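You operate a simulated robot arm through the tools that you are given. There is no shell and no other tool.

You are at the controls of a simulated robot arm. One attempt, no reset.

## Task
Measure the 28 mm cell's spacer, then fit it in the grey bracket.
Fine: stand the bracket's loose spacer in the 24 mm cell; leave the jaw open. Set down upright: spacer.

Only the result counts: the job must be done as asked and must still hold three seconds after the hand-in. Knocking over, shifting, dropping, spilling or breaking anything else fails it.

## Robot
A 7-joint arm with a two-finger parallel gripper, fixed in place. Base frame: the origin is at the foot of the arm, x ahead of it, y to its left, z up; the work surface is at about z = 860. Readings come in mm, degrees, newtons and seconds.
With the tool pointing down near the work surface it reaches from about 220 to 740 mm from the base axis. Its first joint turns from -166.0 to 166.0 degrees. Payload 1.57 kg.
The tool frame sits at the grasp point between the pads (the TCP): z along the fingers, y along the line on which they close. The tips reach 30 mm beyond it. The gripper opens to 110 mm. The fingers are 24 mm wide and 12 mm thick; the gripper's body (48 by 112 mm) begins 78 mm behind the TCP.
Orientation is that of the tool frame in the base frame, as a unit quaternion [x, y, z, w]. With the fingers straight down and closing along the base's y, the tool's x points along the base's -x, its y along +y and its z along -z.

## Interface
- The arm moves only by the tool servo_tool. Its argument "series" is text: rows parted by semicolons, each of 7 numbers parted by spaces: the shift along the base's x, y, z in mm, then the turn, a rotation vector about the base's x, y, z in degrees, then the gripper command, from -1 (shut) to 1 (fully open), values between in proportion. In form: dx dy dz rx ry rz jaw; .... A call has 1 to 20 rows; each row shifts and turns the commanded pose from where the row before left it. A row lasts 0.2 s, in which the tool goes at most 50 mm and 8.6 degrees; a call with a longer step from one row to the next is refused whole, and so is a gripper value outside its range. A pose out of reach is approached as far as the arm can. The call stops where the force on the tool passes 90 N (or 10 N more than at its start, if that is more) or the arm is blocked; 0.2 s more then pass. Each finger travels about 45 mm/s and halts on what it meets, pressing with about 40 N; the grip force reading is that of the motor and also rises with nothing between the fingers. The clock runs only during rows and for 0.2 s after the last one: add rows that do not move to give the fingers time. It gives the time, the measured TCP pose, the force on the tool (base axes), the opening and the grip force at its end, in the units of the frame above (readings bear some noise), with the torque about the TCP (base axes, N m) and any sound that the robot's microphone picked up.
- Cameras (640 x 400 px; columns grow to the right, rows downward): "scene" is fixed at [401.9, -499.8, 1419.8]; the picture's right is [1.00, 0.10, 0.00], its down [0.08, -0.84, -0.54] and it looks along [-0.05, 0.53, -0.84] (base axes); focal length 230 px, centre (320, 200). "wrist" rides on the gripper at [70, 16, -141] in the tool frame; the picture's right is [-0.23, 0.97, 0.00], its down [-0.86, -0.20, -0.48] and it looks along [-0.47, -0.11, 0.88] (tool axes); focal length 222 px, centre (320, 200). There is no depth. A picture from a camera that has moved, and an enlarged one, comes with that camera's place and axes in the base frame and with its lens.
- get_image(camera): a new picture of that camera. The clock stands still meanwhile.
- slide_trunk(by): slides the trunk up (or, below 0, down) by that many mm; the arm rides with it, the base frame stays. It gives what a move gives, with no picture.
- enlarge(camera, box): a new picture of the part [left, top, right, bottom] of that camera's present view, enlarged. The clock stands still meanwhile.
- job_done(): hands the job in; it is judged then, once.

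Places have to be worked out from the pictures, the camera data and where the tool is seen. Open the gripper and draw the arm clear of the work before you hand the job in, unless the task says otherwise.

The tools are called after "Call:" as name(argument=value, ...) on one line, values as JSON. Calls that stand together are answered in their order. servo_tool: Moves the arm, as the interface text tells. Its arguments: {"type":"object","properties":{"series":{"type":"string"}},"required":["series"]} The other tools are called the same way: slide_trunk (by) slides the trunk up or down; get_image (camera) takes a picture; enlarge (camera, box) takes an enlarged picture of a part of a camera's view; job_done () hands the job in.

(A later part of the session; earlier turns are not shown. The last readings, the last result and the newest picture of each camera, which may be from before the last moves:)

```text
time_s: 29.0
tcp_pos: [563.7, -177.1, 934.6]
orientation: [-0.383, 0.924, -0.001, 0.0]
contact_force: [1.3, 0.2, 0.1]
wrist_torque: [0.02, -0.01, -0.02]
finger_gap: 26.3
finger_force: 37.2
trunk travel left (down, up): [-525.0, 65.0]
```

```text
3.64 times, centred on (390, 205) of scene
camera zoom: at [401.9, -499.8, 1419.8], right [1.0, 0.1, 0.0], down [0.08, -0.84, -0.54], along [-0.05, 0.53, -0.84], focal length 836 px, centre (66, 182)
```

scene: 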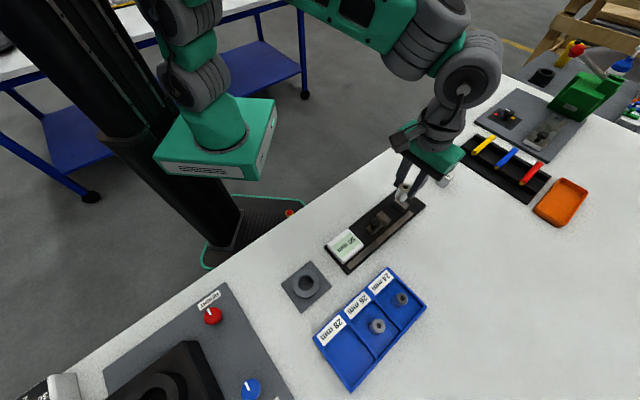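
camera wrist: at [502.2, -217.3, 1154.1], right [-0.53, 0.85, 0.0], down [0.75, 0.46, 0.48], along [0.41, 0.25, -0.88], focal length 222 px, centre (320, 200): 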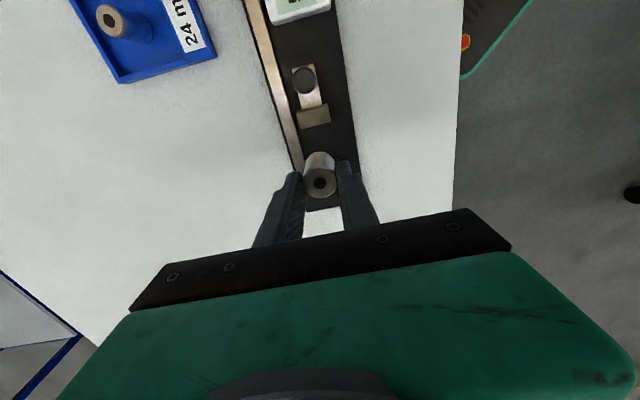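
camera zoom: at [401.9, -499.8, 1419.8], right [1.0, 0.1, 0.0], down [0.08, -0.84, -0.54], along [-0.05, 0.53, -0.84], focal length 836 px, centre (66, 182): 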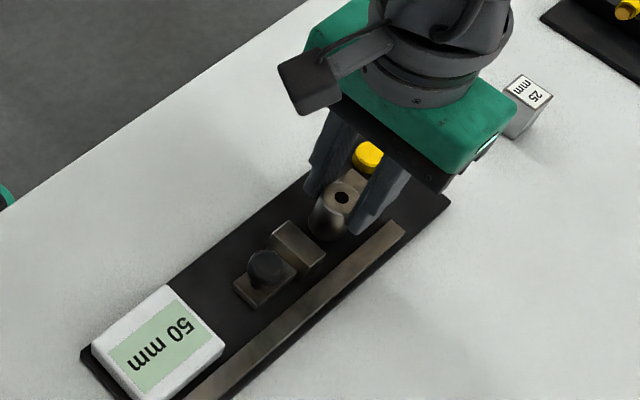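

The spacer is lined up between the jaws, clear of the rail. I'm lowering gently to the gauge base.

Call:
servo_tool(series="0 0 -3 0 0 0 -0.6;0 0 -3 0 0 0 -0.6;0 0 -2 0 0 0 -0.6;0 0 -2 0 0 0 -0.6;0 0 0 0 0 0 -0.6")

Call:
enlarge(camera="scene", box=[330, 150, 450, 260])

```text
time_s: 30.2
tcp_pos: [564.5, -177.3, 926.0]
orientation: [-0.382, 0.924, 0.0, 0.0]
contact_force: [-1.2, -1.7, 7.6]
wrist_torque: [-0.09, 0.07, -0.01]
finger_gap: 26.4
finger_force: 37.7
trunk travel left (down, up): [-525.0, 65.0]
```

```text
3.64 times, centred on (390, 205) of scene
camera zoom: at [401.9, -499.8, 1419.8], right [1.0, 0.1, 0.0], down [0.08, -0.84, -0.54], along [-0.05, 0.53, -0.84], focal length 836 px, centre (66, 182)
```

zoom: 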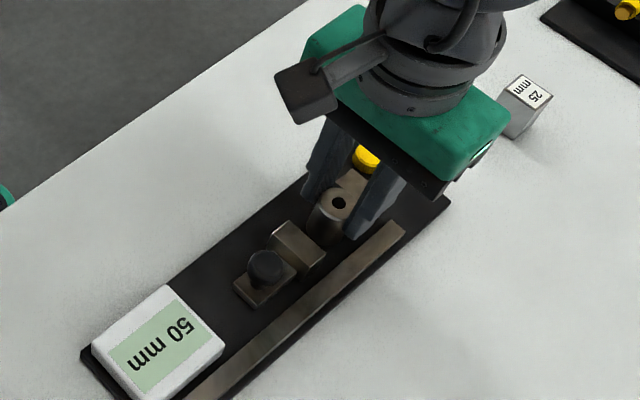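

Force is rising (7.6 N), so I'm lowering one more mm to confirm seating.

Call:
servo_tool(series="0 0 -1 0 0 0 -0.6;0 0 0 0 0 0 -0.6")

```text
time_s: 30.8
tcp_pos: [564.1, -177.7, 926.5]
orientation: [-0.382, 0.924, -0.002, 0.002]
contact_force: [-2.0, -1.3, 17.3]
wrist_torque: [-0.19, 0.09, -0.03]
finger_gap: 26.1
finger_force: 37.4
trunk travel left (down, up): [-525.0, 65.0]
```

Seated with 17 N. I'll unload, open gently and rise.

Call:
servo_tool(series="0 0 1.5 0 0 0 -0.6;0 0 0 0 0 0 -0.4;0 0 0 0 0 0 -0.3;0 0 0 0 0 0 -0.2;0 0 0 0 0 0 -0.1;0 0 0 0 0 0 -0.1;0 0 10 0 0 0 -0.1;0 0 25 0 0 0 -0.1;0 0 35 0 0 0 -0.1;0 0 0 0 0 0 -0.1")

Call:
get_image(camera="wrist")

Call:
enlarge(camera="wrist", box=[220, 40, 420, 240])

Call:
enlarge(camera="scene", box=[330, 150, 450, 260])

```text
time_s: 33.0
tcp_pos: [563.8, -175.3, 993.9]
orientation: [-0.383, 0.924, 0.0, 0.0]
contact_force: [0.1, -1.2, -0.4]
wrist_torque: [0.0, 0.01, -0.01]
finger_gap: 49.6
finger_force: 0.1
trunk travel left (down, up): [-525.0, 65.0]
```

```text
taken
camera wrist: at [503.0, -212.5, 1136.4], right [-0.53, 0.85, 0.0], down [0.75, 0.46, 0.48], along [0.41, 0.25, -0.88], focal length 222 px, centre (320, 200)
```

wrist: 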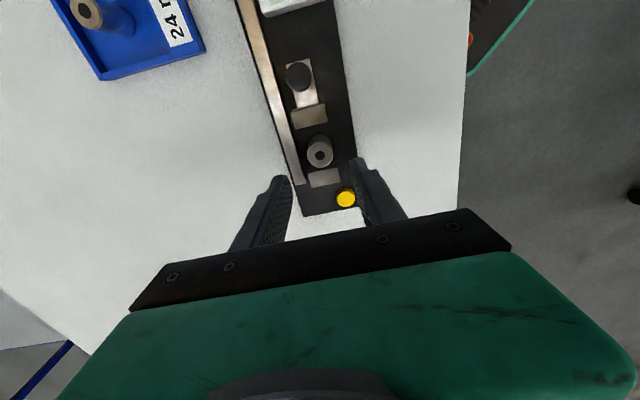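

```text
2.00 times, centred on (320, 140) of wrist
camera zoom: at [503.0, -212.5, 1136.4], right [-0.53, 0.85, 0.0], down [0.75, 0.46, 0.48], along [0.41, 0.25, -0.88], focal length 444 px, centre (320, 320)
```

zoom: 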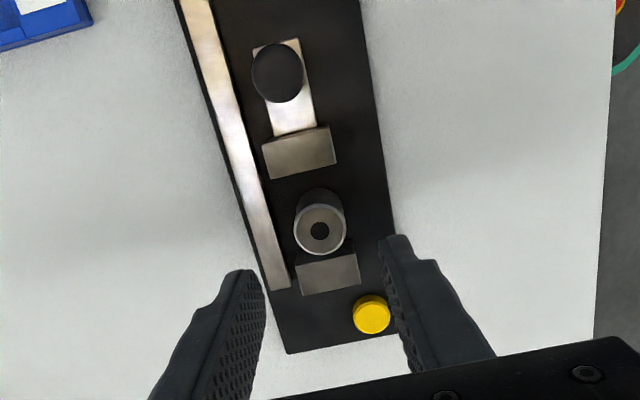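

```text
3.64 times, centred on (390, 205) of scene
camera zoom: at [401.9, -499.8, 1419.8], right [1.0, 0.1, 0.0], down [0.08, -0.84, -0.54], along [-0.05, 0.53, -0.84], focal length 836 px, centre (66, 182)
```

zoom: 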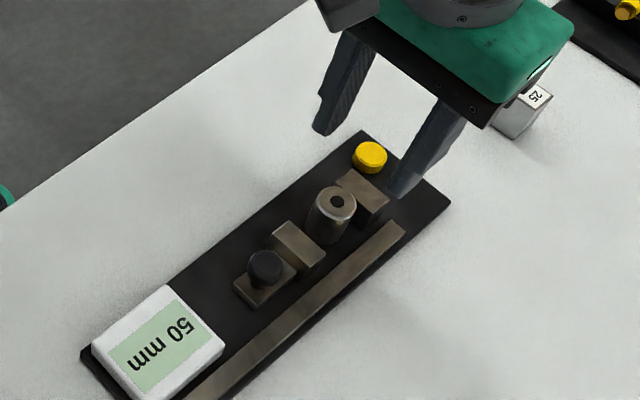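

The spacer stands between the jaws near the fixed one. Next I'll go over the knob at (512,-230), whose top I judge at z 904, to grip and slide it.

Call:
servo_tool(series="-26 -27.5 0 0 0 0 -0.1;-26 -27.5 0 0 0 0 -0.1;0 0 0 0 0 0 -0.1;0 0 0 0 0 0 -0.1")

Call:
enlarge(camera="wrist", box=[220, 0, 420, 240])

Call:
enlarge(camera="scene", box=[330, 150, 450, 260])

```text
time_s: 34.0
tcp_pos: [512.8, -230.5, 995.3]
orientation: [-0.384, 0.923, 0.0, 0.001]
contact_force: [-0.2, 0.2, 0.6]
wrist_torque: [0.0, -0.05, 0.01]
finger_gap: 49.6
finger_force: 0.0
trunk travel left (down, up): [-525.0, 65.0]
```

```text
1.67 times, centred on (320, 120) of wrist
camera zoom: at [451.2, -268.0, 1135.8], right [-0.53, 0.85, 0.0], down [0.75, 0.46, 0.48], along [0.41, 0.25, -0.88], focal length 370 px, centre (320, 333)
```

zoom: 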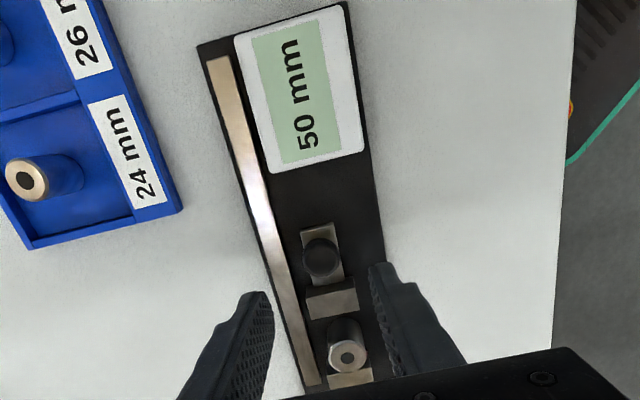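

```text
3.64 times, centred on (390, 205) of scene
camera zoom: at [401.9, -499.8, 1419.8], right [1.0, 0.1, 0.0], down [0.08, -0.84, -0.54], along [-0.05, 0.53, -0.84], focal length 836 px, centre (66, 182)
```

zoom: 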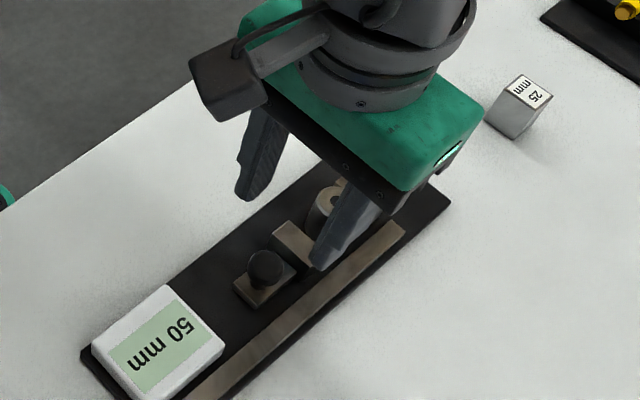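

The knob is on the grasp axis within 1 mm. I'm descending so the tips reach about z 892 and closing on the knob.

Call:
servo_tool(series="0 0 -30 0 0 0 -0.1;0 0 -30 0 0 0 -0.1;0 0 -9 0 0 0 -0.1;0 0 -4 0 0 0 -0.1;0 0 0 0 0 0 -0.1;0 0 0 0 0 0 -0.1")

Call:
enlarge(camera="wrist", box=[220, 0, 420, 240])

Call:
enlarge(camera="scene", box=[330, 150, 450, 260])

```text
time_s: 35.4
tcp_pos: [512.4, -231.8, 922.4]
orientation: [-0.383, 0.924, 0.0, -0.001]
contact_force: [-0.2, -0.2, -0.5]
wrist_torque: [0.02, 0.0, -0.01]
finger_gap: 49.4
finger_force: 0.0
trunk travel left (down, up): [-525.0, 65.0]
```

```text
1.67 times, centred on (320, 120) of wrist
camera zoom: at [450.9, -268.5, 1063.8], right [-0.53, 0.85, 0.0], down [0.75, 0.46, 0.48], along [0.41, 0.25, -0.88], focal length 370 px, centre (320, 333)
```

zoom: 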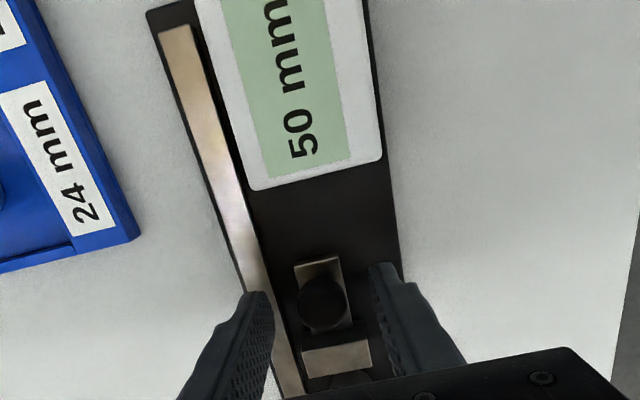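

```text
3.64 times, centred on (390, 205) of scene
camera zoom: at [401.9, -499.8, 1419.8], right [1.0, 0.1, 0.0], down [0.08, -0.84, -0.54], along [-0.05, 0.53, -0.84], focal length 836 px, centre (66, 182)
```

zoom: 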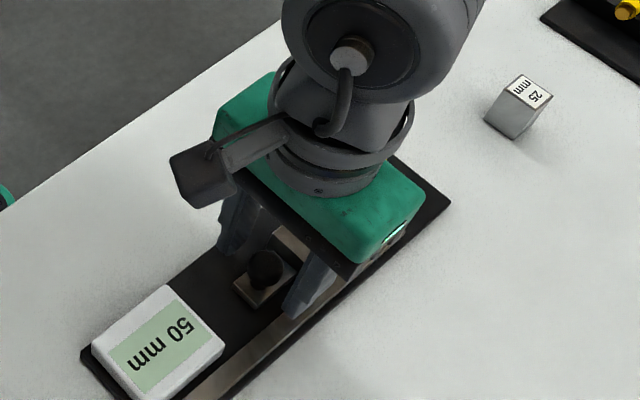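

The knob is centred between the fingers. I'm closing on it.

Call:
servo_tool(series="0 0 0 0 0 0 -0.25;0 0 0 0 0 0 -0.4;0 0 0 0 0 0 -0.55;0 0 0 0 0 0 -0.7;0 0 0 0 0 0 -0.7;0 0 0 0 0 0 -0.7")

Call:
enlarge(camera="wrist", box=[220, 0, 420, 240])

```text
time_s: 36.8
tcp_pos: [512.6, -231.9, 922.3]
orientation: [-0.383, 0.924, 0.0, 0.001]
contact_force: [-3.1, 2.4, 0.0]
wrist_torque: [0.05, 0.1, 0.03]
finger_gap: 22.8
finger_force: 35.1
trunk travel left (down, up): [-525.0, 65.0]
```

```text
1.67 times, centred on (320, 120) of wrist
camera zoom: at [450.6, -268.0, 1063.8], right [-0.53, 0.85, 0.0], down [0.75, 0.46, 0.48], along [0.41, 0.25, -0.88], focal length 370 px, centre (320, 333)
```

zoom: 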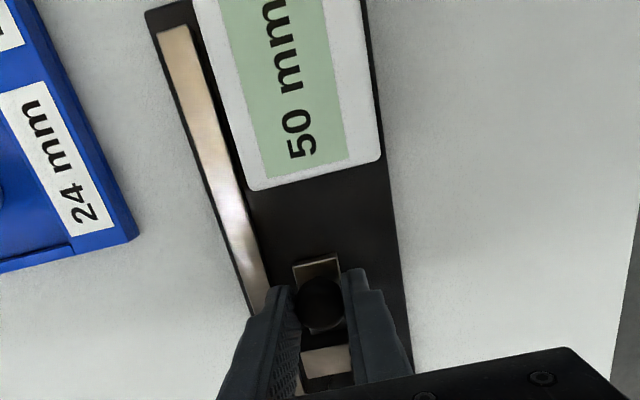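

The knob is held. I'm sliding the jaw 8 mm towards the fixed jaw as a first test.

Call:
servo_tool(series="1.41 1.41 0 0 0 0 -0.7;1.41 1.41 0 0 0 0 -0.7;1.41 1.41 0 0 0 0 -0.7;1.41 1.41 0 0 0 0 -0.7;0 0 0 0 0 0 -0.7")

Call:
get_image(camera="scene")

Call:
enlarge(camera="wrist", box=[220, 0, 420, 240])

```text
time_s: 38.0
tcp_pos: [517.8, -224.8, 922.5]
orientation: [-0.383, 0.924, 0.0, 0.0]
contact_force: [-3.6, 3.4, -2.5]
wrist_torque: [0.1, 0.08, 0.0]
finger_gap: 22.8
finger_force: 34.9
trunk travel left (down, up): [-525.0, 65.0]
```

```text
taken
```

scene: 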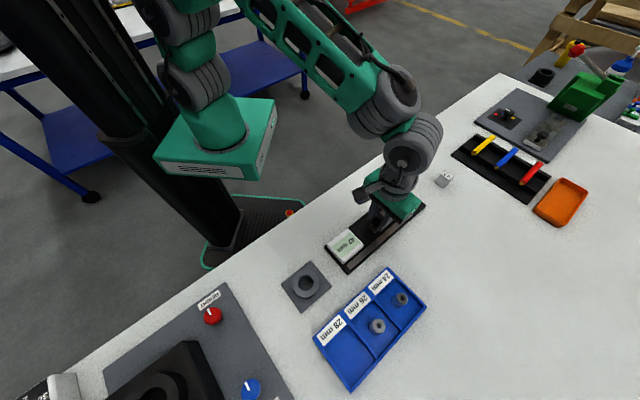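

```text
1.67 times, centred on (320, 120) of wrist
camera zoom: at [456.3, -262.3, 1063.8], right [-0.53, 0.85, 0.0], down [0.75, 0.46, 0.48], along [0.41, 0.25, -0.88], focal length 370 px, centre (320, 333)
```

zoom: 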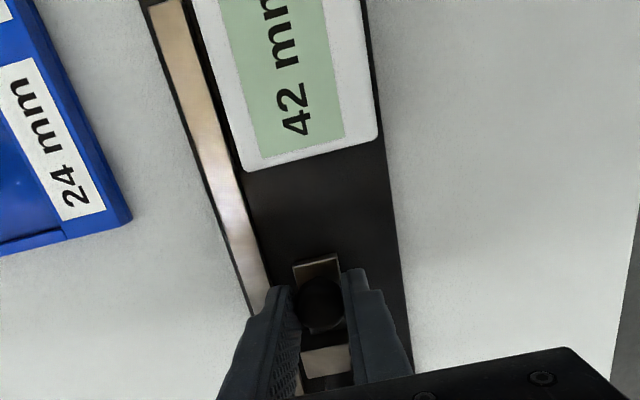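

The display follows and now reads 42 mm. I'm sliding on to about 33, then in small steps.

Call:
servo_tool(series="1.41 1.41 0 0 0 0 -0.7;1.41 1.41 0 0 0 0 -0.7;1.41 1.41 0 0 0 0 -0.7;1.41 1.41 0 0 0 0 -0.7;0.7 0.7 0 0 0 0 -0.7;0 0 0 0 0 0 -0.7")

Call:
enlarge(camera="wrist", box=[220, 0, 420, 240])

Call:
servo_tool(series="0.7 0.7 0 0 0 0 -0.7;0.7 0.7 0 0 0 0 -0.7;0 0 0 0 0 0 -0.7")

Call:
enlarge(camera="wrist", box=[220, 0, 420, 240])

```text
time_s: 39.4
tcp_pos: [524.4, -218.9, 922.7]
orientation: [-0.383, 0.924, 0.0, 0.0]
contact_force: [-4.7, 5.4, 2.5]
wrist_torque: [-0.02, 0.28, -0.02]
finger_gap: 22.9
finger_force: 34.9
trunk travel left (down, up): [-525.0, 65.0]
```

```text
1.67 times, centred on (320, 120) of wrist
camera zoom: at [462.5, -255.6, 1063.7], right [-0.53, 0.85, 0.0], down [0.74, 0.46, 0.48], along [0.41, 0.25, -0.88], focal length 370 px, centre (320, 333)
```

zoom: 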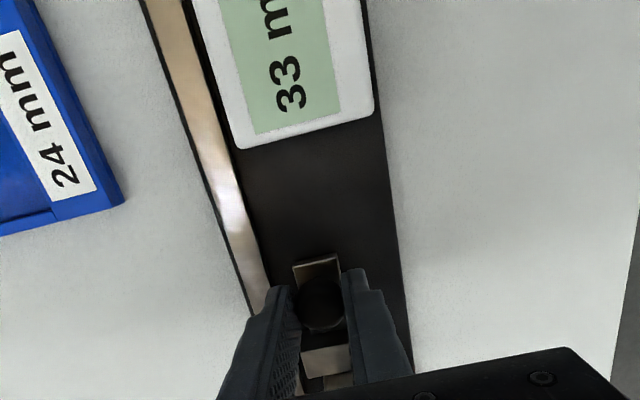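

```text
time_s: 40.2
tcp_pos: [525.5, -216.1, 922.8]
orientation: [-0.383, 0.924, -0.001, 0.001]
contact_force: [-5.6, 4.6, 4.0]
wrist_torque: [0.12, 0.15, -0.02]
finger_gap: 22.8
finger_force: 35.0
trunk travel left (down, up): [-525.0, 65.0]
```

```text
1.67 times, centred on (320, 120) of wrist
camera zoom: at [463.8, -254.4, 1063.7], right [-0.53, 0.85, 0.0], down [0.75, 0.46, 0.48], along [0.41, 0.25, -0.88], focal length 370 px, centre (320, 333)
```

zoom: 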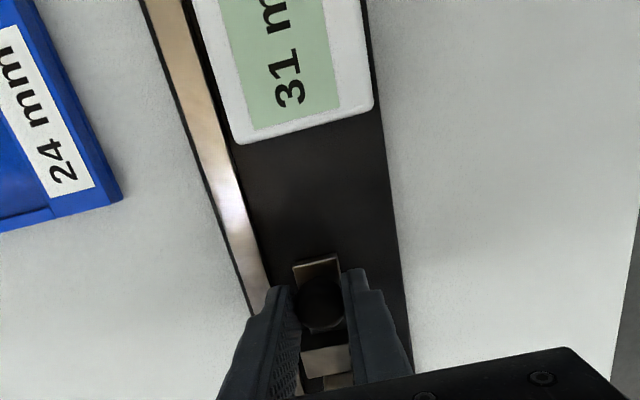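

31 mm with little force so far. I'm continuing in 1 mm steps and watching the force and display.

Call:
servo_tool(series="0.7 0.7 0 0 0 0 -0.7;0.7 0.7 0 0 0 0 -0.7;0 0 0 0 0 0 -0.7")

Call:
enlarge(camera="wrist", box=[220, 0, 420, 240])

Call:
servo_tool(series="0.7 0.7 0 0 0 0 -0.7;0 0 0 0 0 0 -0.7")

Call:
enlarge(camera="wrist", box=[220, 0, 420, 240])

```text
time_s: 41.0
tcp_pos: [526.6, -216.5, 923.4]
orientation: [-0.383, 0.924, -0.001, 0.001]
contact_force: [-6.3, 5.4, 9.3]
wrist_torque: [0.05, 0.3, -0.02]
finger_gap: 22.9
finger_force: 35.7
trunk travel left (down, up): [-525.0, 65.0]
```

```text
1.67 times, centred on (320, 120) of wrist
camera zoom: at [465.2, -252.8, 1063.6], right [-0.53, 0.85, 0.0], down [0.74, 0.46, 0.48], along [0.41, 0.25, -0.88], focal length 370 px, centre (320, 333)
```

zoom: 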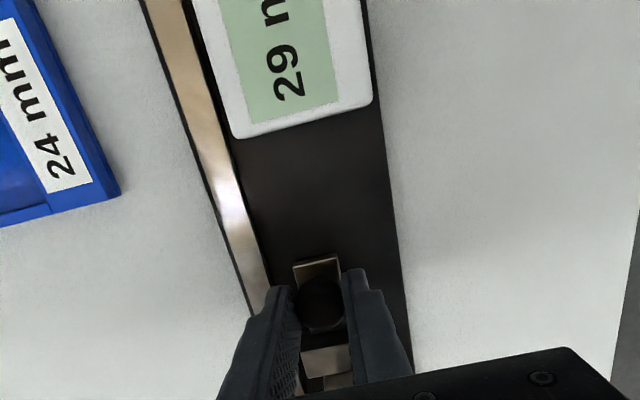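

```text
time_s: 41.6
tcp_pos: [526.0, -215.2, 922.1]
orientation: [-0.383, 0.924, -0.002, 0.0]
contact_force: [-5.7, 3.5, 12.8]
wrist_torque: [0.06, 0.12, 0.04]
finger_gap: 23.1
finger_force: 35.3
trunk travel left (down, up): [-525.0, 65.0]
```

```text
1.67 times, centred on (320, 120) of wrist
camera zoom: at [465.6, -252.3, 1063.6], right [-0.53, 0.85, 0.0], down [0.74, 0.46, 0.48], along [0.41, 0.25, -0.88], focal length 370 px, centre (320, 333)
```

zoom: 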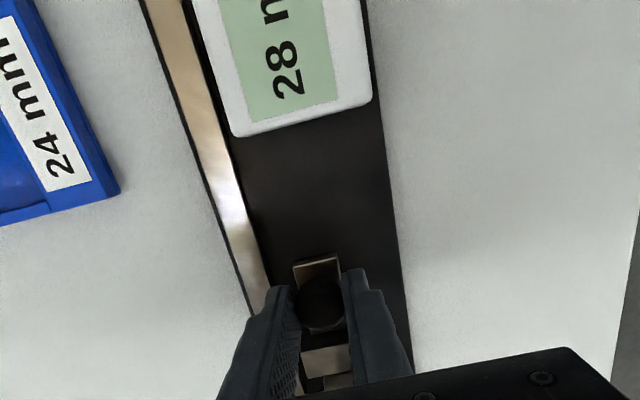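

The display reads 28 mm. I'll press slightly more to confirm the jaw is really clamped on the spacer and the reading holds.

Call:
servo_tool(series="0.7 0.7 0 0 0 0 -0.7;0 0 0 0 0 0 -0.7")

Call:
enlarge(camera="wrist", box=[220, 0, 420, 240])

Call:
servo_tool(series="0.7 0.7 0 0 0 0 -0.7;0 0 0 0 0 0 -0.7")

Call:
enlarge(camera="wrist", box=[220, 0, 420, 240])

Call:
enlarge(camera="scene", box=[330, 150, 450, 260])

```text
time_s: 42.2
tcp_pos: [526.9, -215.4, 923.1]
orientation: [-0.381, 0.924, 0.0, 0.0]
contact_force: [-8.2, 0.5, 12.0]
wrist_torque: [0.06, 0.06, 0.0]
finger_gap: 23.0
finger_force: 35.8
trunk travel left (down, up): [-525.0, 65.0]
```

```text
1.67 times, centred on (320, 120) of wrist
camera zoom: at [465.9, -252.1, 1063.6], right [-0.53, 0.85, 0.0], down [0.75, 0.46, 0.48], along [0.41, 0.25, -0.88], focal length 370 px, centre (320, 333)
```

zoom: 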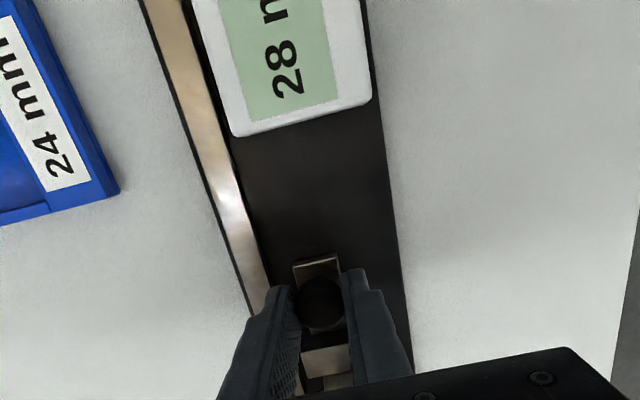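

```text
time_s: 42.8
tcp_pos: [527.5, -215.2, 922.5]
orientation: [-0.382, 0.924, -0.001, 0.0]
contact_force: [-13.0, -3.4, 12.4]
wrist_torque: [0.1, 0.16, 0.02]
finger_gap: 22.9
finger_force: 35.1
trunk travel left (down, up): [-525.0, 65.0]
```

```text
1.67 times, centred on (320, 120) of wrist
camera zoom: at [466.1, -252.0, 1063.5], right [-0.53, 0.85, 0.0], down [0.75, 0.46, 0.48], along [0.41, 0.25, -0.88], focal length 370 px, centre (320, 333)
```

zoom: 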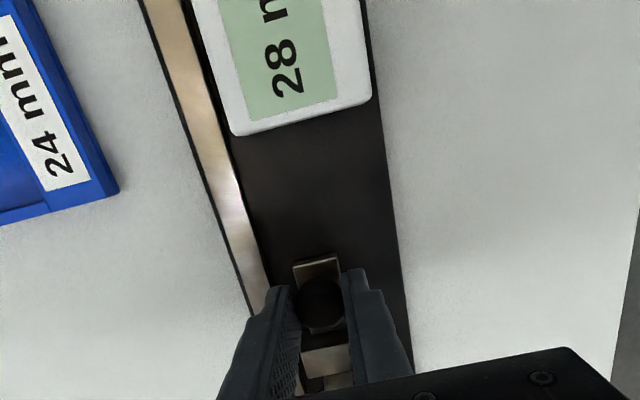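

```text
3.64 times, centred on (390, 205) of scene
camera zoom: at [401.9, -499.8, 1419.8], right [1.0, 0.1, 0.0], down [0.08, -0.84, -0.54], along [-0.05, 0.53, -0.84], focal length 836 px, centre (66, 182)
```

zoom: 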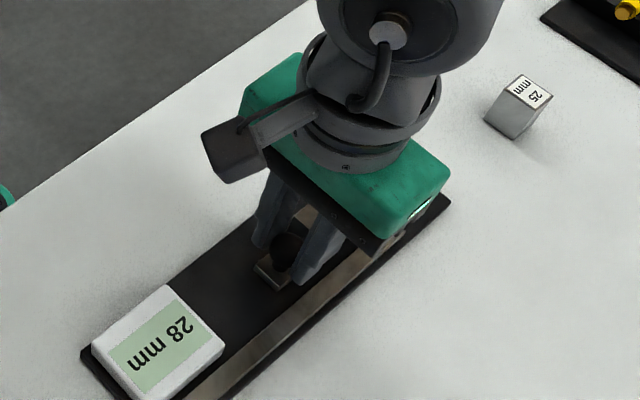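

The reading holds at 28 mm while the clamping force rises, so it's clamped. I'll dwell a second, release the knob leaving the jaw closed, and rise to inspect the gauge, including the yellow button.

Call:
servo_tool(series="0 0 0 0 0 0 -0.7;0 0 0 0 0 0 -0.7;0 0 0 0 0 0 -0.7;0 0 0 0 0 0 -0.7;0 0 0 0 0 0 -0.7;0 0 0 0 0 0 -0.5;0 0 0 0 0 0 -0.3;0 0 0 0 0 0 -0.1;0 0 0 0 0 0 -0.1;0 0 20 0 0 0 -0.1;0 0 40 0 0 0 -0.1;0 0 40 0 0 0 -0.1;0 0 0 0 0 0 -0.1")

Call:
get_image(camera="wrist")

Call:
enlarge(camera="scene", box=[330, 150, 450, 260])

```text
time_s: 45.6
tcp_pos: [529.6, -214.8, 1023.8]
orientation: [-0.382, 0.924, 0.0, -0.001]
contact_force: [0.1, 0.7, 0.0]
wrist_torque: [0.0, 0.03, 0.0]
finger_gap: 49.5
finger_force: 0.0
trunk travel left (down, up): [-525.0, 65.0]
```

```text
taken
camera wrist: at [468.6, -251.7, 1164.0], right [-0.53, 0.85, 0.0], down [0.75, 0.46, 0.48], along [0.41, 0.25, -0.88], focal length 222 px, centre (320, 200)
```

wrist: 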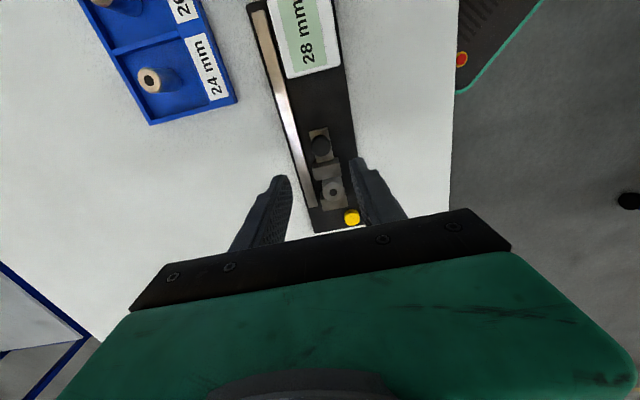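

```text
3.64 times, centred on (390, 205) of scene
camera zoom: at [401.9, -499.8, 1419.8], right [1.0, 0.1, 0.0], down [0.08, -0.84, -0.54], along [-0.05, 0.53, -0.84], focal length 836 px, centre (66, 182)
```

zoom: 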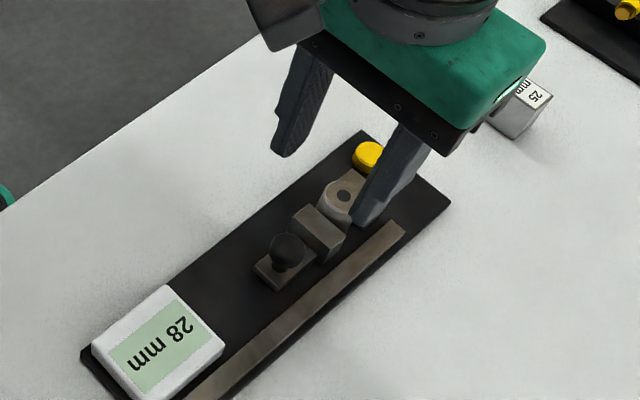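

The gauge stays at 28 mm with the spacer clamped between the jaws. I'll enlarge the yellow button for any marking.

Call:
enlarge(camera="wrist", box=[290, 120, 390, 240])

Call:
enlarge(camera="scene", box=[385, 160, 465, 220])

```text
3.33 times, centred on (340, 180) of wrist
camera zoom: at [468.6, -251.7, 1164.0], right [-0.53, 0.85, 0.0], down [0.75, 0.46, 0.48], along [0.41, 0.25, -0.88], focal length 740 px, centre (253, 267)
```

zoom: 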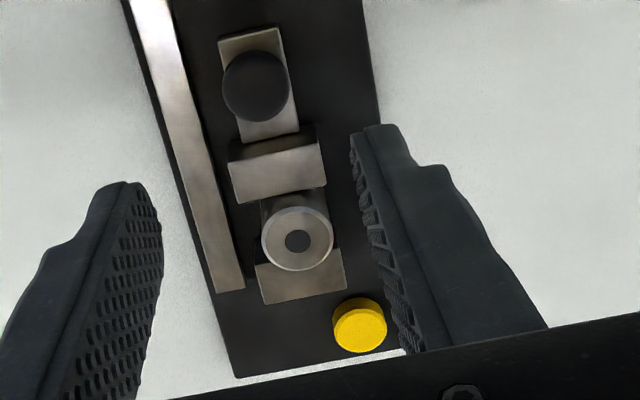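

```text
6.67 times, centred on (425, 190) of scene
camera zoom: at [401.9, -499.8, 1419.8], right [1.0, 0.1, 0.0], down [0.08, -0.84, -0.54], along [-0.05, 0.53, -0.84], focal length 1533 px, centre (-380, 267)
```

zoom: 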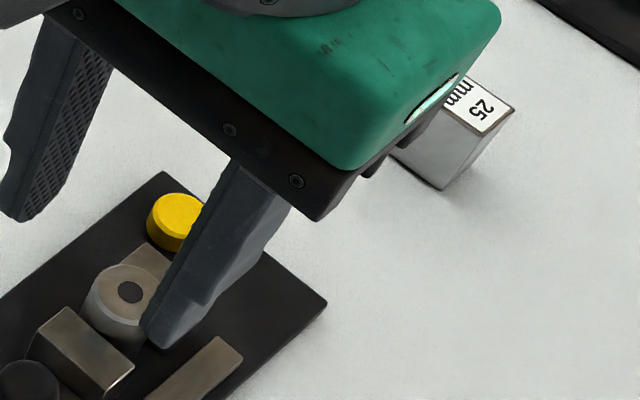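

The button carries no label, and with the 25 mm block beside it I take it for a calibration button, so I'll leave it alone. The reading of 28 mm is taken, so I'm re-gripping the knob at (527.5,-214.5) to open the jaw again.

Call:
servo_tool(series="-1.9 -1.0 -30 0 0 0 -0.1;0 0 -35 0 0 0 -0.1;0 0 -26 0 0 0 -0.1;0 0 -9 0 0 0 -0.1;0 0 0 0 0 0 -0.1;0 0 0 0 0 0 -0.25;0 0 0 0 0 0 -0.4;0 0 0 0 0 0 -0.55;0 0 0 0 0 0 -0.7;0 0 0 0 0 0 -0.7;0 0 0 0 0 0 -0.7")

Call:
enlarge(camera="wrist", box=[220, 0, 420, 240])

```text
time_s: 48.0
tcp_pos: [526.6, -216.5, 921.7]
orientation: [-0.383, 0.924, 0.0, 0.0]
contact_force: [-3.0, 3.1, -0.4]
wrist_torque: [0.06, 0.09, 0.01]
finger_gap: 22.7
finger_force: 35.3
trunk travel left (down, up): [-525.0, 65.0]
```

```text
1.67 times, centred on (320, 120) of wrist
camera zoom: at [465.9, -252.7, 1063.3], right [-0.53, 0.85, 0.0], down [0.75, 0.46, 0.48], along [0.41, 0.25, -0.88], focal length 370 px, centre (320, 333)
```

zoom: 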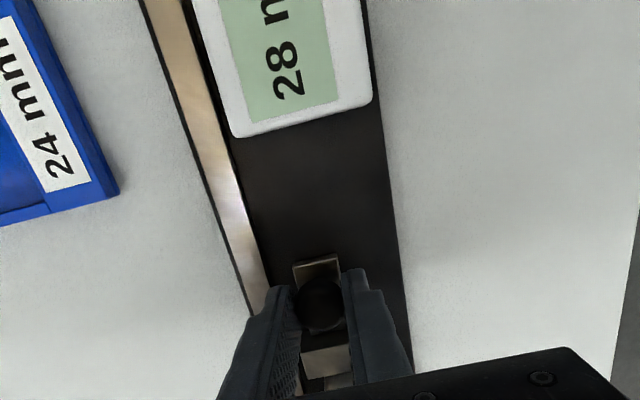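

The knob is gripped and the display still shows 28 mm. I'm sliding the jaw back open by about 21 mm.

Call:
servo_tool(series="-1.41 -1.41 0 0 0 0 -0.7;-1.41 -1.41 0 0 0 0 -0.7;-1.41 -1.41 0 0 0 0 -0.7;-1.41 -1.41 0 0 0 0 -0.7;-1.41 -1.41 0 0 0 0 -0.7;-1.41 -1.41 0 0 0 0 -0.7;-1.41 -1.41 0 0 0 0 -0.7;-1.41 -1.41 0 0 0 0 -0.7;-1.41 -1.41 0 0 0 0 -0.7;-1.41 -1.41 0 0 0 0 -0.7;-0.7 -0.7 0 0 0 0 -0.7;0 0 0 0 0 0 -0.7")

Call:
enlarge(camera="wrist", box=[220, 0, 420, 240])

```text
time_s: 50.6
tcp_pos: [512.1, -230.9, 923.4]
orientation: [-0.383, 0.924, 0.0, 0.0]
contact_force: [-1.3, 1.7, -7.7]
wrist_torque: [0.0, 0.08, -0.02]
finger_gap: 22.8
finger_force: 35.3
trunk travel left (down, up): [-525.0, 65.0]
```

```text
1.67 times, centred on (320, 120) of wrist
camera zoom: at [451.6, -266.9, 1063.4], right [-0.53, 0.85, 0.0], down [0.75, 0.46, 0.48], along [0.41, 0.25, -0.88], focal length 370 px, centre (320, 333)
```

zoom: 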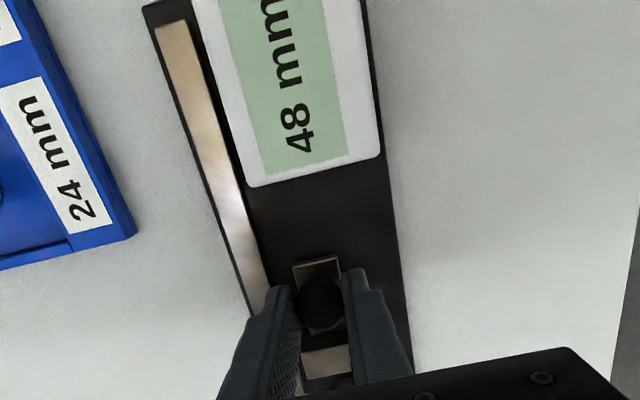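

48 mm now. I'm sliding 2 mm more to restore 50, then releasing the knob and rising.

Call:
servo_tool(series="-0.7 -0.7 0 0 0 0 -0.7;-0.7 -0.7 0 0 0 0 -0.7;0 0 0 0 0 0 -0.7")

Call:
enlarge(camera="wrist", box=[220, 0, 420, 240])

```text
time_s: 51.4
tcp_pos: [511.2, -230.2, 922.1]
orientation: [-0.382, 0.924, -0.001, 0.0]
contact_force: [-1.3, 1.2, -8.7]
wrist_torque: [0.08, -0.03, 0.04]
finger_gap: 23.1
finger_force: 35.2
trunk travel left (down, up): [-525.0, 65.0]
```

```text
1.67 times, centred on (320, 120) of wrist
camera zoom: at [450.5, -268.2, 1063.4], right [-0.53, 0.85, 0.0], down [0.75, 0.46, 0.48], along [0.41, 0.25, -0.88], focal length 370 px, centre (320, 333)
```

zoom: 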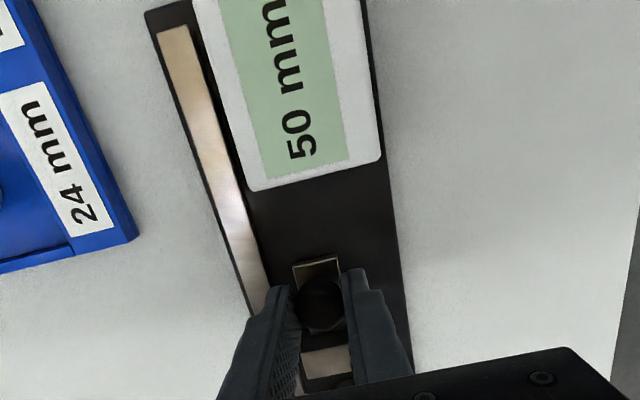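

The display is back at 50 mm. I'm releasing, rising and going over the spacer near (569,-170).

Call:
servo_tool(series="0 0 0 0 0 0 -0.5;0 0 0 0 0 0 -0.3;0 0 0 0 0 0 -0.1;0 0 0 0 0 0 -0.1;0 0 20 0 0 0 -0.1;0 0 25 0 0 0 0;0 0 30 0 0 0 0;29 30 0 0 0 0 0;29 30 0 0 0 0 0;0 0 0 0 0 0 0;0 0 0 0 0 0 0")

Call:
enlarge(camera="wrist", box=[220, 40, 420, 240])

Call:
enlarge(camera="scene", box=[330, 150, 450, 260])

```text
time_s: 53.8
tcp_pos: [570.7, -173.4, 997.0]
orientation: [-0.382, 0.924, 0.0, 0.0]
contact_force: [0.1, 0.4, -0.1]
wrist_torque: [0.0, 0.01, 0.0]
finger_gap: 55.0
finger_force: 0.1
trunk travel left (down, up): [-525.0, 65.0]
```

```text
2.00 times, centred on (320, 140) of wrist
camera zoom: at [508.3, -210.3, 1137.4], right [-0.53, 0.85, 0.0], down [0.75, 0.46, 0.48], along [0.41, 0.25, -0.88], focal length 444 px, centre (320, 320)
```

zoom: 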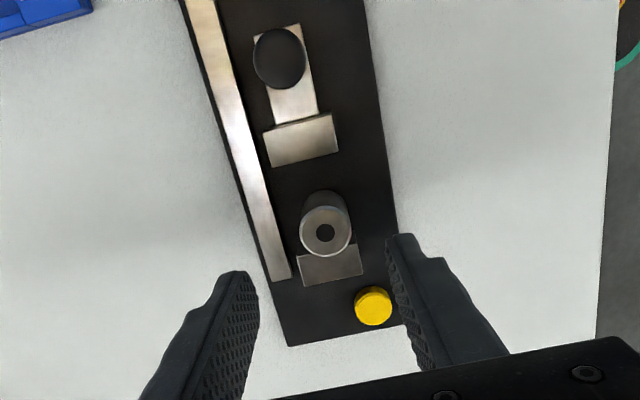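

```text
3.64 times, centred on (390, 205) of scene
camera zoom: at [401.9, -499.8, 1419.8], right [1.0, 0.1, 0.0], down [0.08, -0.84, -0.54], along [-0.05, 0.53, -0.84], focal length 836 px, centre (66, 182)
```

zoom: 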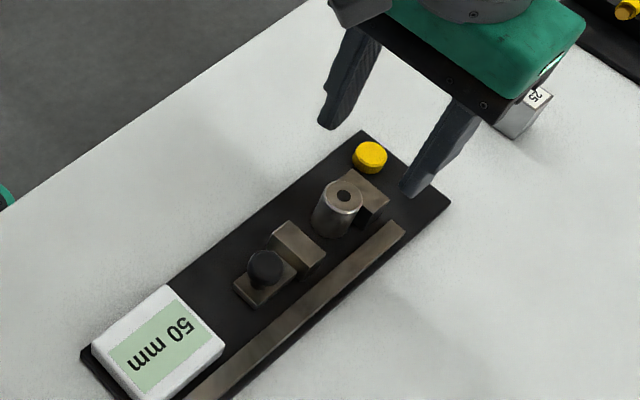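

The jaw is open at 50 mm and the spacer stands against the fixed jaw. I'll correct to centre it, biased 2 mm away from the fixed jaw for finger clearance, and descend to z about 926.

Call:
servo_tool(series="-1.5 1 -20 0 0 0 0;0 0 -30 0 0 0 0;0 0 -15 0 0 0 0;0 0 -5.5 0 0 0 0;0 0 0 0 0 0 0;0 0 0 0 0 0 0")

Call:
enlarge(camera="wrist", box=[220, 40, 420, 240])

Call:
enlarge(camera="scene", box=[330, 150, 450, 260])

```text
time_s: 55.2
tcp_pos: [566.4, -171.0, 927.7]
orientation: [-0.382, 0.924, -0.001, 0.0]
contact_force: [0.8, 0.2, -0.2]
wrist_torque: [-0.02, 0.0, -0.01]
finger_gap: 54.9
finger_force: 0.0
trunk travel left (down, up): [-525.0, 65.0]
```

```text
2.00 times, centred on (320, 140) of wrist
camera zoom: at [505.7, -207.5, 1067.2], right [-0.53, 0.85, 0.0], down [0.75, 0.46, 0.48], along [0.41, 0.25, -0.88], focal length 444 px, centre (320, 320)
```

zoom: 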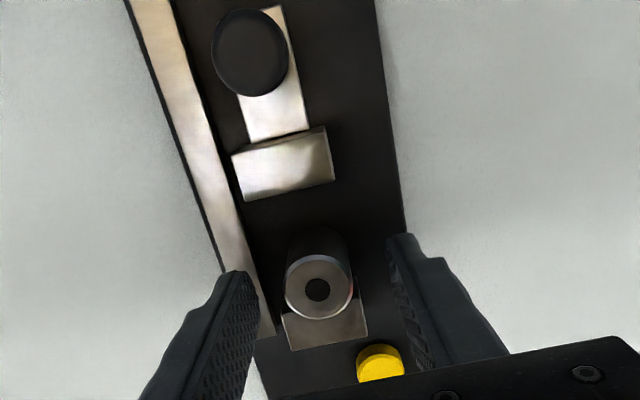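

```text
3.64 times, centred on (390, 205) of scene
camera zoom: at [401.9, -499.8, 1419.8], right [1.0, 0.1, 0.0], down [0.08, -0.84, -0.54], along [-0.05, 0.53, -0.84], focal length 836 px, centre (66, 182)
```

zoom: 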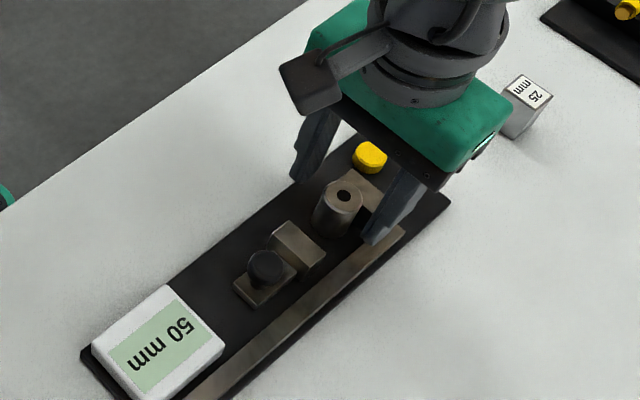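

The spacer is about 2 mm forward of the axis as intended and 1.6 mm off sideways. I'm correcting that and closing.

Call:
servo_tool(series="0.8 -1.3 0 0 0 0 0;0 0 0 0 0 0 -0.15;0 0 0 0 0 0 -0.3;0 0 0 0 0 0 -0.45;0 0 0 0 0 0 -0.6;0 0 0 0 0 0 -0.6;0 0 0 0 0 0 -0.6")

Call:
enlarge(camera="wrist", box=[220, 40, 420, 240])

```text
time_s: 56.8
tcp_pos: [567.3, -171.6, 926.5]
orientation: [-0.382, 0.924, 0.0, 0.0]
contact_force: [-0.6, 0.6, 0.2]
wrist_torque: [0.0, 0.01, 0.01]
finger_gap: 26.6
finger_force: 37.0
trunk travel left (down, up): [-525.0, 65.0]
```

```text
2.00 times, centred on (320, 140) of wrist
camera zoom: at [506.8, -209.2, 1067.9], right [-0.53, 0.85, 0.0], down [0.75, 0.46, 0.48], along [0.41, 0.25, -0.88], focal length 444 px, centre (320, 320)
```

zoom: 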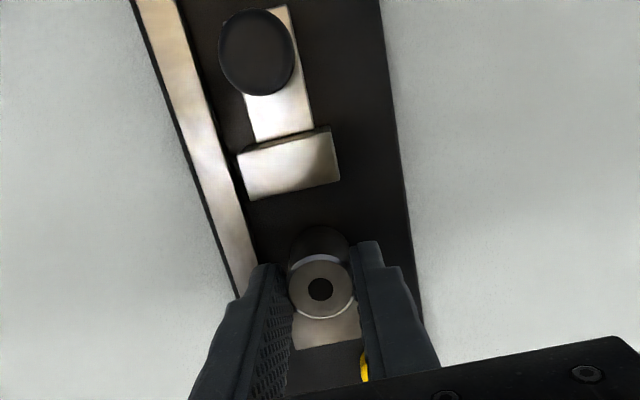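

Gripped at 26.6 mm. I'm lifting straight up, then carrying it above the bracket hole near (357.5,-384.5), allowing for the 1.8 mm forward offset.

Call:
servo_tool(series="0 0 15 0 0 0 -0.6;0 0 30 0 0 0 -0.6;0 0 40 0 0 0 -0.6;-30.1 -30.6 0 0 0 0 -0.6;-30.1 -30.6 0 0 0 0 -0.6;-30.1 -30.6 0 0 0 0 -0.6;-30.1 -30.6 0 0 0 0 -0.6;-30.1 -30.6 0 0 0 0 -0.6;-30.1 -30.6 0 0 0 0 -0.6;-30.1 -30.6 0 0 0 0 -0.6;0 0 0 0 0 0 -0.6;0 0 0 0 0 0 -0.6")

Call:
enlarge(camera="wrist", box=[220, 40, 420, 240])

Call:
enlarge(camera="scene", box=[250, 150, 450, 350])

```text
time_s: 59.4
tcp_pos: [357.9, -387.9, 1013.1]
orientation: [-0.382, 0.924, 0.0, 0.0]
contact_force: [0.3, 0.5, -0.7]
wrist_torque: [-0.01, -0.01, 0.01]
finger_gap: 26.8
finger_force: 37.8
trunk travel left (down, up): [-525.0, 65.0]
```

```text
2.00 times, centred on (320, 140) of wrist
camera zoom: at [297.3, -424.4, 1154.1], right [-0.53, 0.85, 0.0], down [0.75, 0.46, 0.48], along [0.41, 0.25, -0.88], focal length 444 px, centre (320, 320)
```

zoom: 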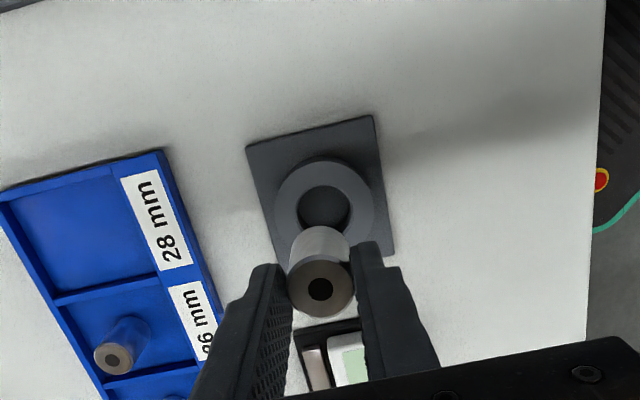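

```text
2.00 times, centred on (350, 250) of scene
camera zoom: at [401.9, -499.8, 1419.8], right [1.0, 0.1, 0.0], down [0.08, -0.84, -0.54], along [-0.05, 0.53, -0.84], focal length 460 px, centre (260, 100)
```

zoom: 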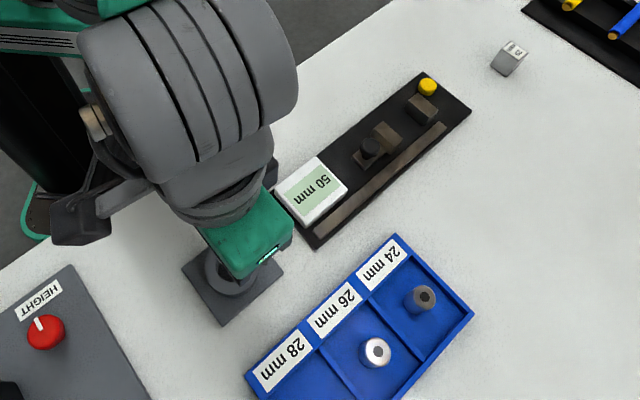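

I'm close above the hole. I'll zoom in to compare hole and spacer positions precisely.

Call:
enlarge(camera="wrist", box=[280, 90, 360, 200])

```text
3.64 times, centred on (320, 145) of wrist
camera zoom: at [297.3, -424.4, 1154.1], right [-0.53, 0.85, 0.0], down [0.75, 0.46, 0.48], along [0.41, 0.25, -0.88], focal length 808 px, centre (320, 400)
```

zoom: 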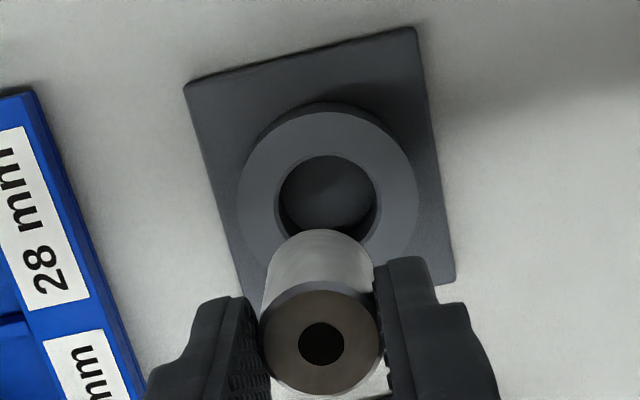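

The hole lies slightly behind and right of the spacer axis. I'm shifting by (-2.5,+0.8) and descending to about 10 mm above the boss to re-check.

Call:
servo_tool(series="-2.5 0.8 -20 0 0 0 -0.6;0 0 -25 0 0 0 -0.6;0 0 -12 0 0 0 -0.6;0 0 0 0 0 0 -0.6;0 0 0 0 0 0 -0.6")

Call:
enlarge(camera="wrist", box=[270, 90, 370, 220])

Call:
enlarge(camera="scene", box=[260, 240, 360, 330])

```text
time_s: 60.6
tcp_pos: [355.1, -386.6, 954.7]
orientation: [-0.383, 0.924, 0.0, 0.001]
contact_force: [-0.5, -0.5, -0.4]
wrist_torque: [-0.01, 0.01, 0.02]
finger_gap: 26.6
finger_force: 37.4
trunk travel left (down, up): [-525.0, 65.0]
```

```text
3.08 times, centred on (320, 155) of wrist
camera zoom: at [294.1, -423.3, 1095.6], right [-0.53, 0.85, 0.0], down [0.75, 0.46, 0.48], along [0.41, 0.25, -0.88], focal length 684 px, centre (320, 338)
```

zoom: 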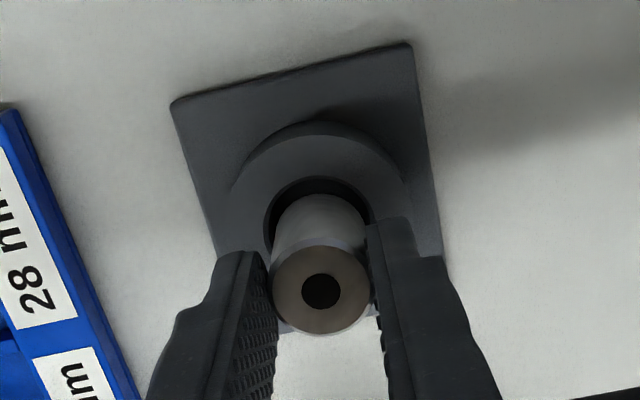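

```text
4.44 times, centred on (310, 285) of scene
camera zoom: at [401.9, -499.8, 1419.8], right [1.0, 0.1, 0.0], down [0.08, -0.84, -0.54], along [-0.05, 0.53, -0.84], focal length 1022 px, centre (364, -178)
```

zoom: 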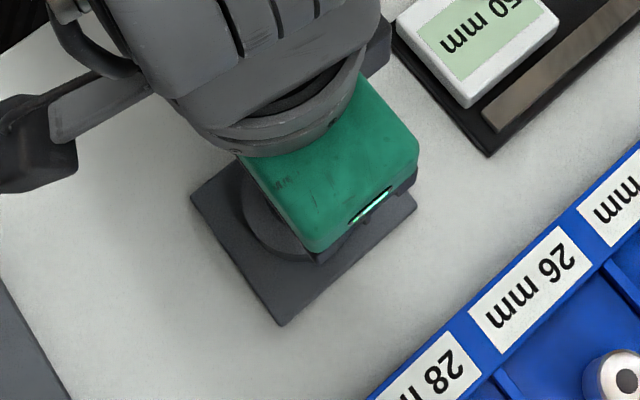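

The spacer is now nearly concentric with the hole. I'm shifting (1.5,0.4) and lowering the spacer into it, watching forces.

Call:
servo_tool(series="1.5 0.4 0 0 0 0 -0.6;0 0 -4 0 0 0 -0.6;0 0 -4 0 0 0 -0.6;0 0 -4 0 0 0 -0.6;0 0 -3 0 0 0 -0.6;0 0 -2 0 0 0 -0.6;0 0 0 0 0 0 -0.6")

Call:
enlarge(camera="wrist", box=[270, 90, 370, 220])

```text
time_s: 62.2
tcp_pos: [356.8, -385.3, 937.8]
orientation: [-0.382, 0.924, 0.0, -0.001]
contact_force: [-0.3, -0.1, 0.0]
wrist_torque: [0.03, -0.01, -0.03]
finger_gap: 26.7
finger_force: 38.2
trunk travel left (down, up): [-525.0, 65.0]
```

```text
3.08 times, centred on (320, 155) of wrist
camera zoom: at [296.3, -421.9, 1078.6], right [-0.53, 0.85, 0.0], down [0.75, 0.46, 0.48], along [0.41, 0.25, -0.88], focal length 684 px, centre (320, 338)
```

zoom: 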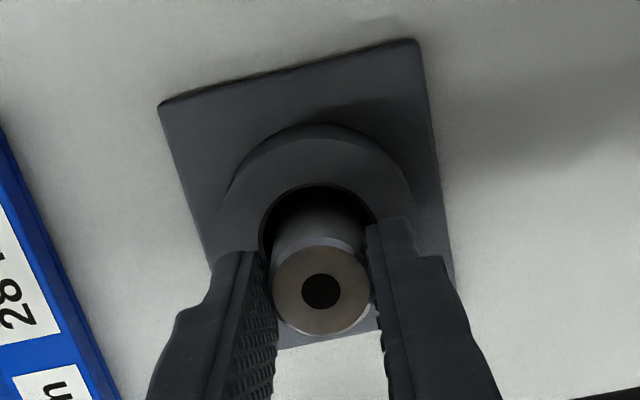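

No force and the spacer is centred in the hole. I'm continuing down in small steps.

Call:
servo_tool(series="0 0 -3 0 0 0 -0.6;0 0 -3 0 0 0 -0.6;0 0 -2 0 0 0 -0.6;0 0 0 0 0 0 -0.6")

Call:
servo_tool(series="0 0 -1 0 0 0 -0.6;0 0 -1 0 0 0 -0.6;0 0 0 0 0 0 -0.6")

```text
time_s: 63.2
tcp_pos: [356.8, -384.0, 929.9]
orientation: [-0.383, 0.924, 0.0, 0.0]
contact_force: [1.2, -0.5, 1.1]
wrist_torque: [-0.03, 0.01, -0.02]
finger_gap: 26.6
finger_force: 37.8
trunk travel left (down, up): [-525.0, 65.0]
```

```text
time_s: 64.0
tcp_pos: [357.0, -385.7, 928.4]
orientation: [-0.383, 0.924, 0.001, 0.0]
contact_force: [0.2, 0.5, -0.6]
wrist_torque: [-0.02, 0.02, 0.0]
finger_gap: 26.6
finger_force: 38.3
trunk travel left (down, up): [-525.0, 65.0]
```

Still free at z 928.4. I'm continuing by 1 mm steps.

Call:
servo_tool(series="0 0 -1 0 0 0 -0.6;0 0 -1 0 0 0 -0.6;0 0 0 0 0 0 -0.6")

Call:
servo_tool(series="0 0 -1 0 0 0 -0.6;0 0 0 0 0 0 -0.6")

```text
time_s: 64.8
tcp_pos: [356.9, -384.9, 924.9]
orientation: [-0.383, 0.924, 0.0, 0.0]
contact_force: [0.7, 0.9, -0.1]
wrist_torque: [0.0, 0.0, 0.04]
finger_gap: 26.6
finger_force: 37.4
trunk travel left (down, up): [-525.0, 65.0]
```

```text
time_s: 65.4
tcp_pos: [357.1, -384.6, 926.1]
orientation: [-0.383, 0.924, -0.001, 0.0]
contact_force: [0.8, 0.1, -1.3]
wrist_torque: [0.02, -0.02, -0.03]
finger_gap: 26.4
finger_force: 37.5
trunk travel left (down, up): [-525.0, 65.0]
```

No contact yet (true z about 924.6), so I'm continuing by 1 mm.

Call:
servo_tool(series="0 0 -1 0 0 0 -0.6;0 0 0 0 0 0 -0.6")

Call:
enlarge(camera="wrist", box=[270, 90, 370, 220])

```text
time_s: 66.0
tcp_pos: [356.8, -384.5, 925.0]
orientation: [-0.383, 0.924, -0.001, 0.0]
contact_force: [-0.9, 0.6, 3.9]
wrist_torque: [0.0, 0.03, 0.0]
finger_gap: 26.7
finger_force: 37.0
trunk travel left (down, up): [-525.0, 65.0]
```

```text
3.08 times, centred on (320, 155) of wrist
camera zoom: at [295.4, -422.2, 1065.9], right [-0.53, 0.85, 0.0], down [0.75, 0.46, 0.48], along [0.41, 0.25, -0.88], focal length 684 px, centre (320, 338)
```

zoom: 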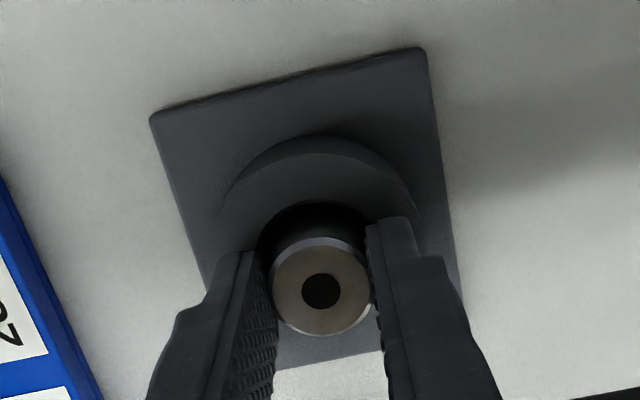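

Contact is starting (3.9 N). I'm lowering 1 mm more to confirm the seat.

Call:
servo_tool(series="0 0 -1 0 0 0 -0.6;0 0 0 0 0 0 -0.6")

```text
time_s: 66.6
tcp_pos: [356.4, -384.2, 924.8]
orientation: [-0.383, 0.924, -0.002, 0.0]
contact_force: [-0.7, 0.7, 14.7]
wrist_torque: [0.09, 0.06, 0.03]
finger_gap: 26.6
finger_force: 36.9
trunk travel left (down, up): [-525.0, 65.0]
```

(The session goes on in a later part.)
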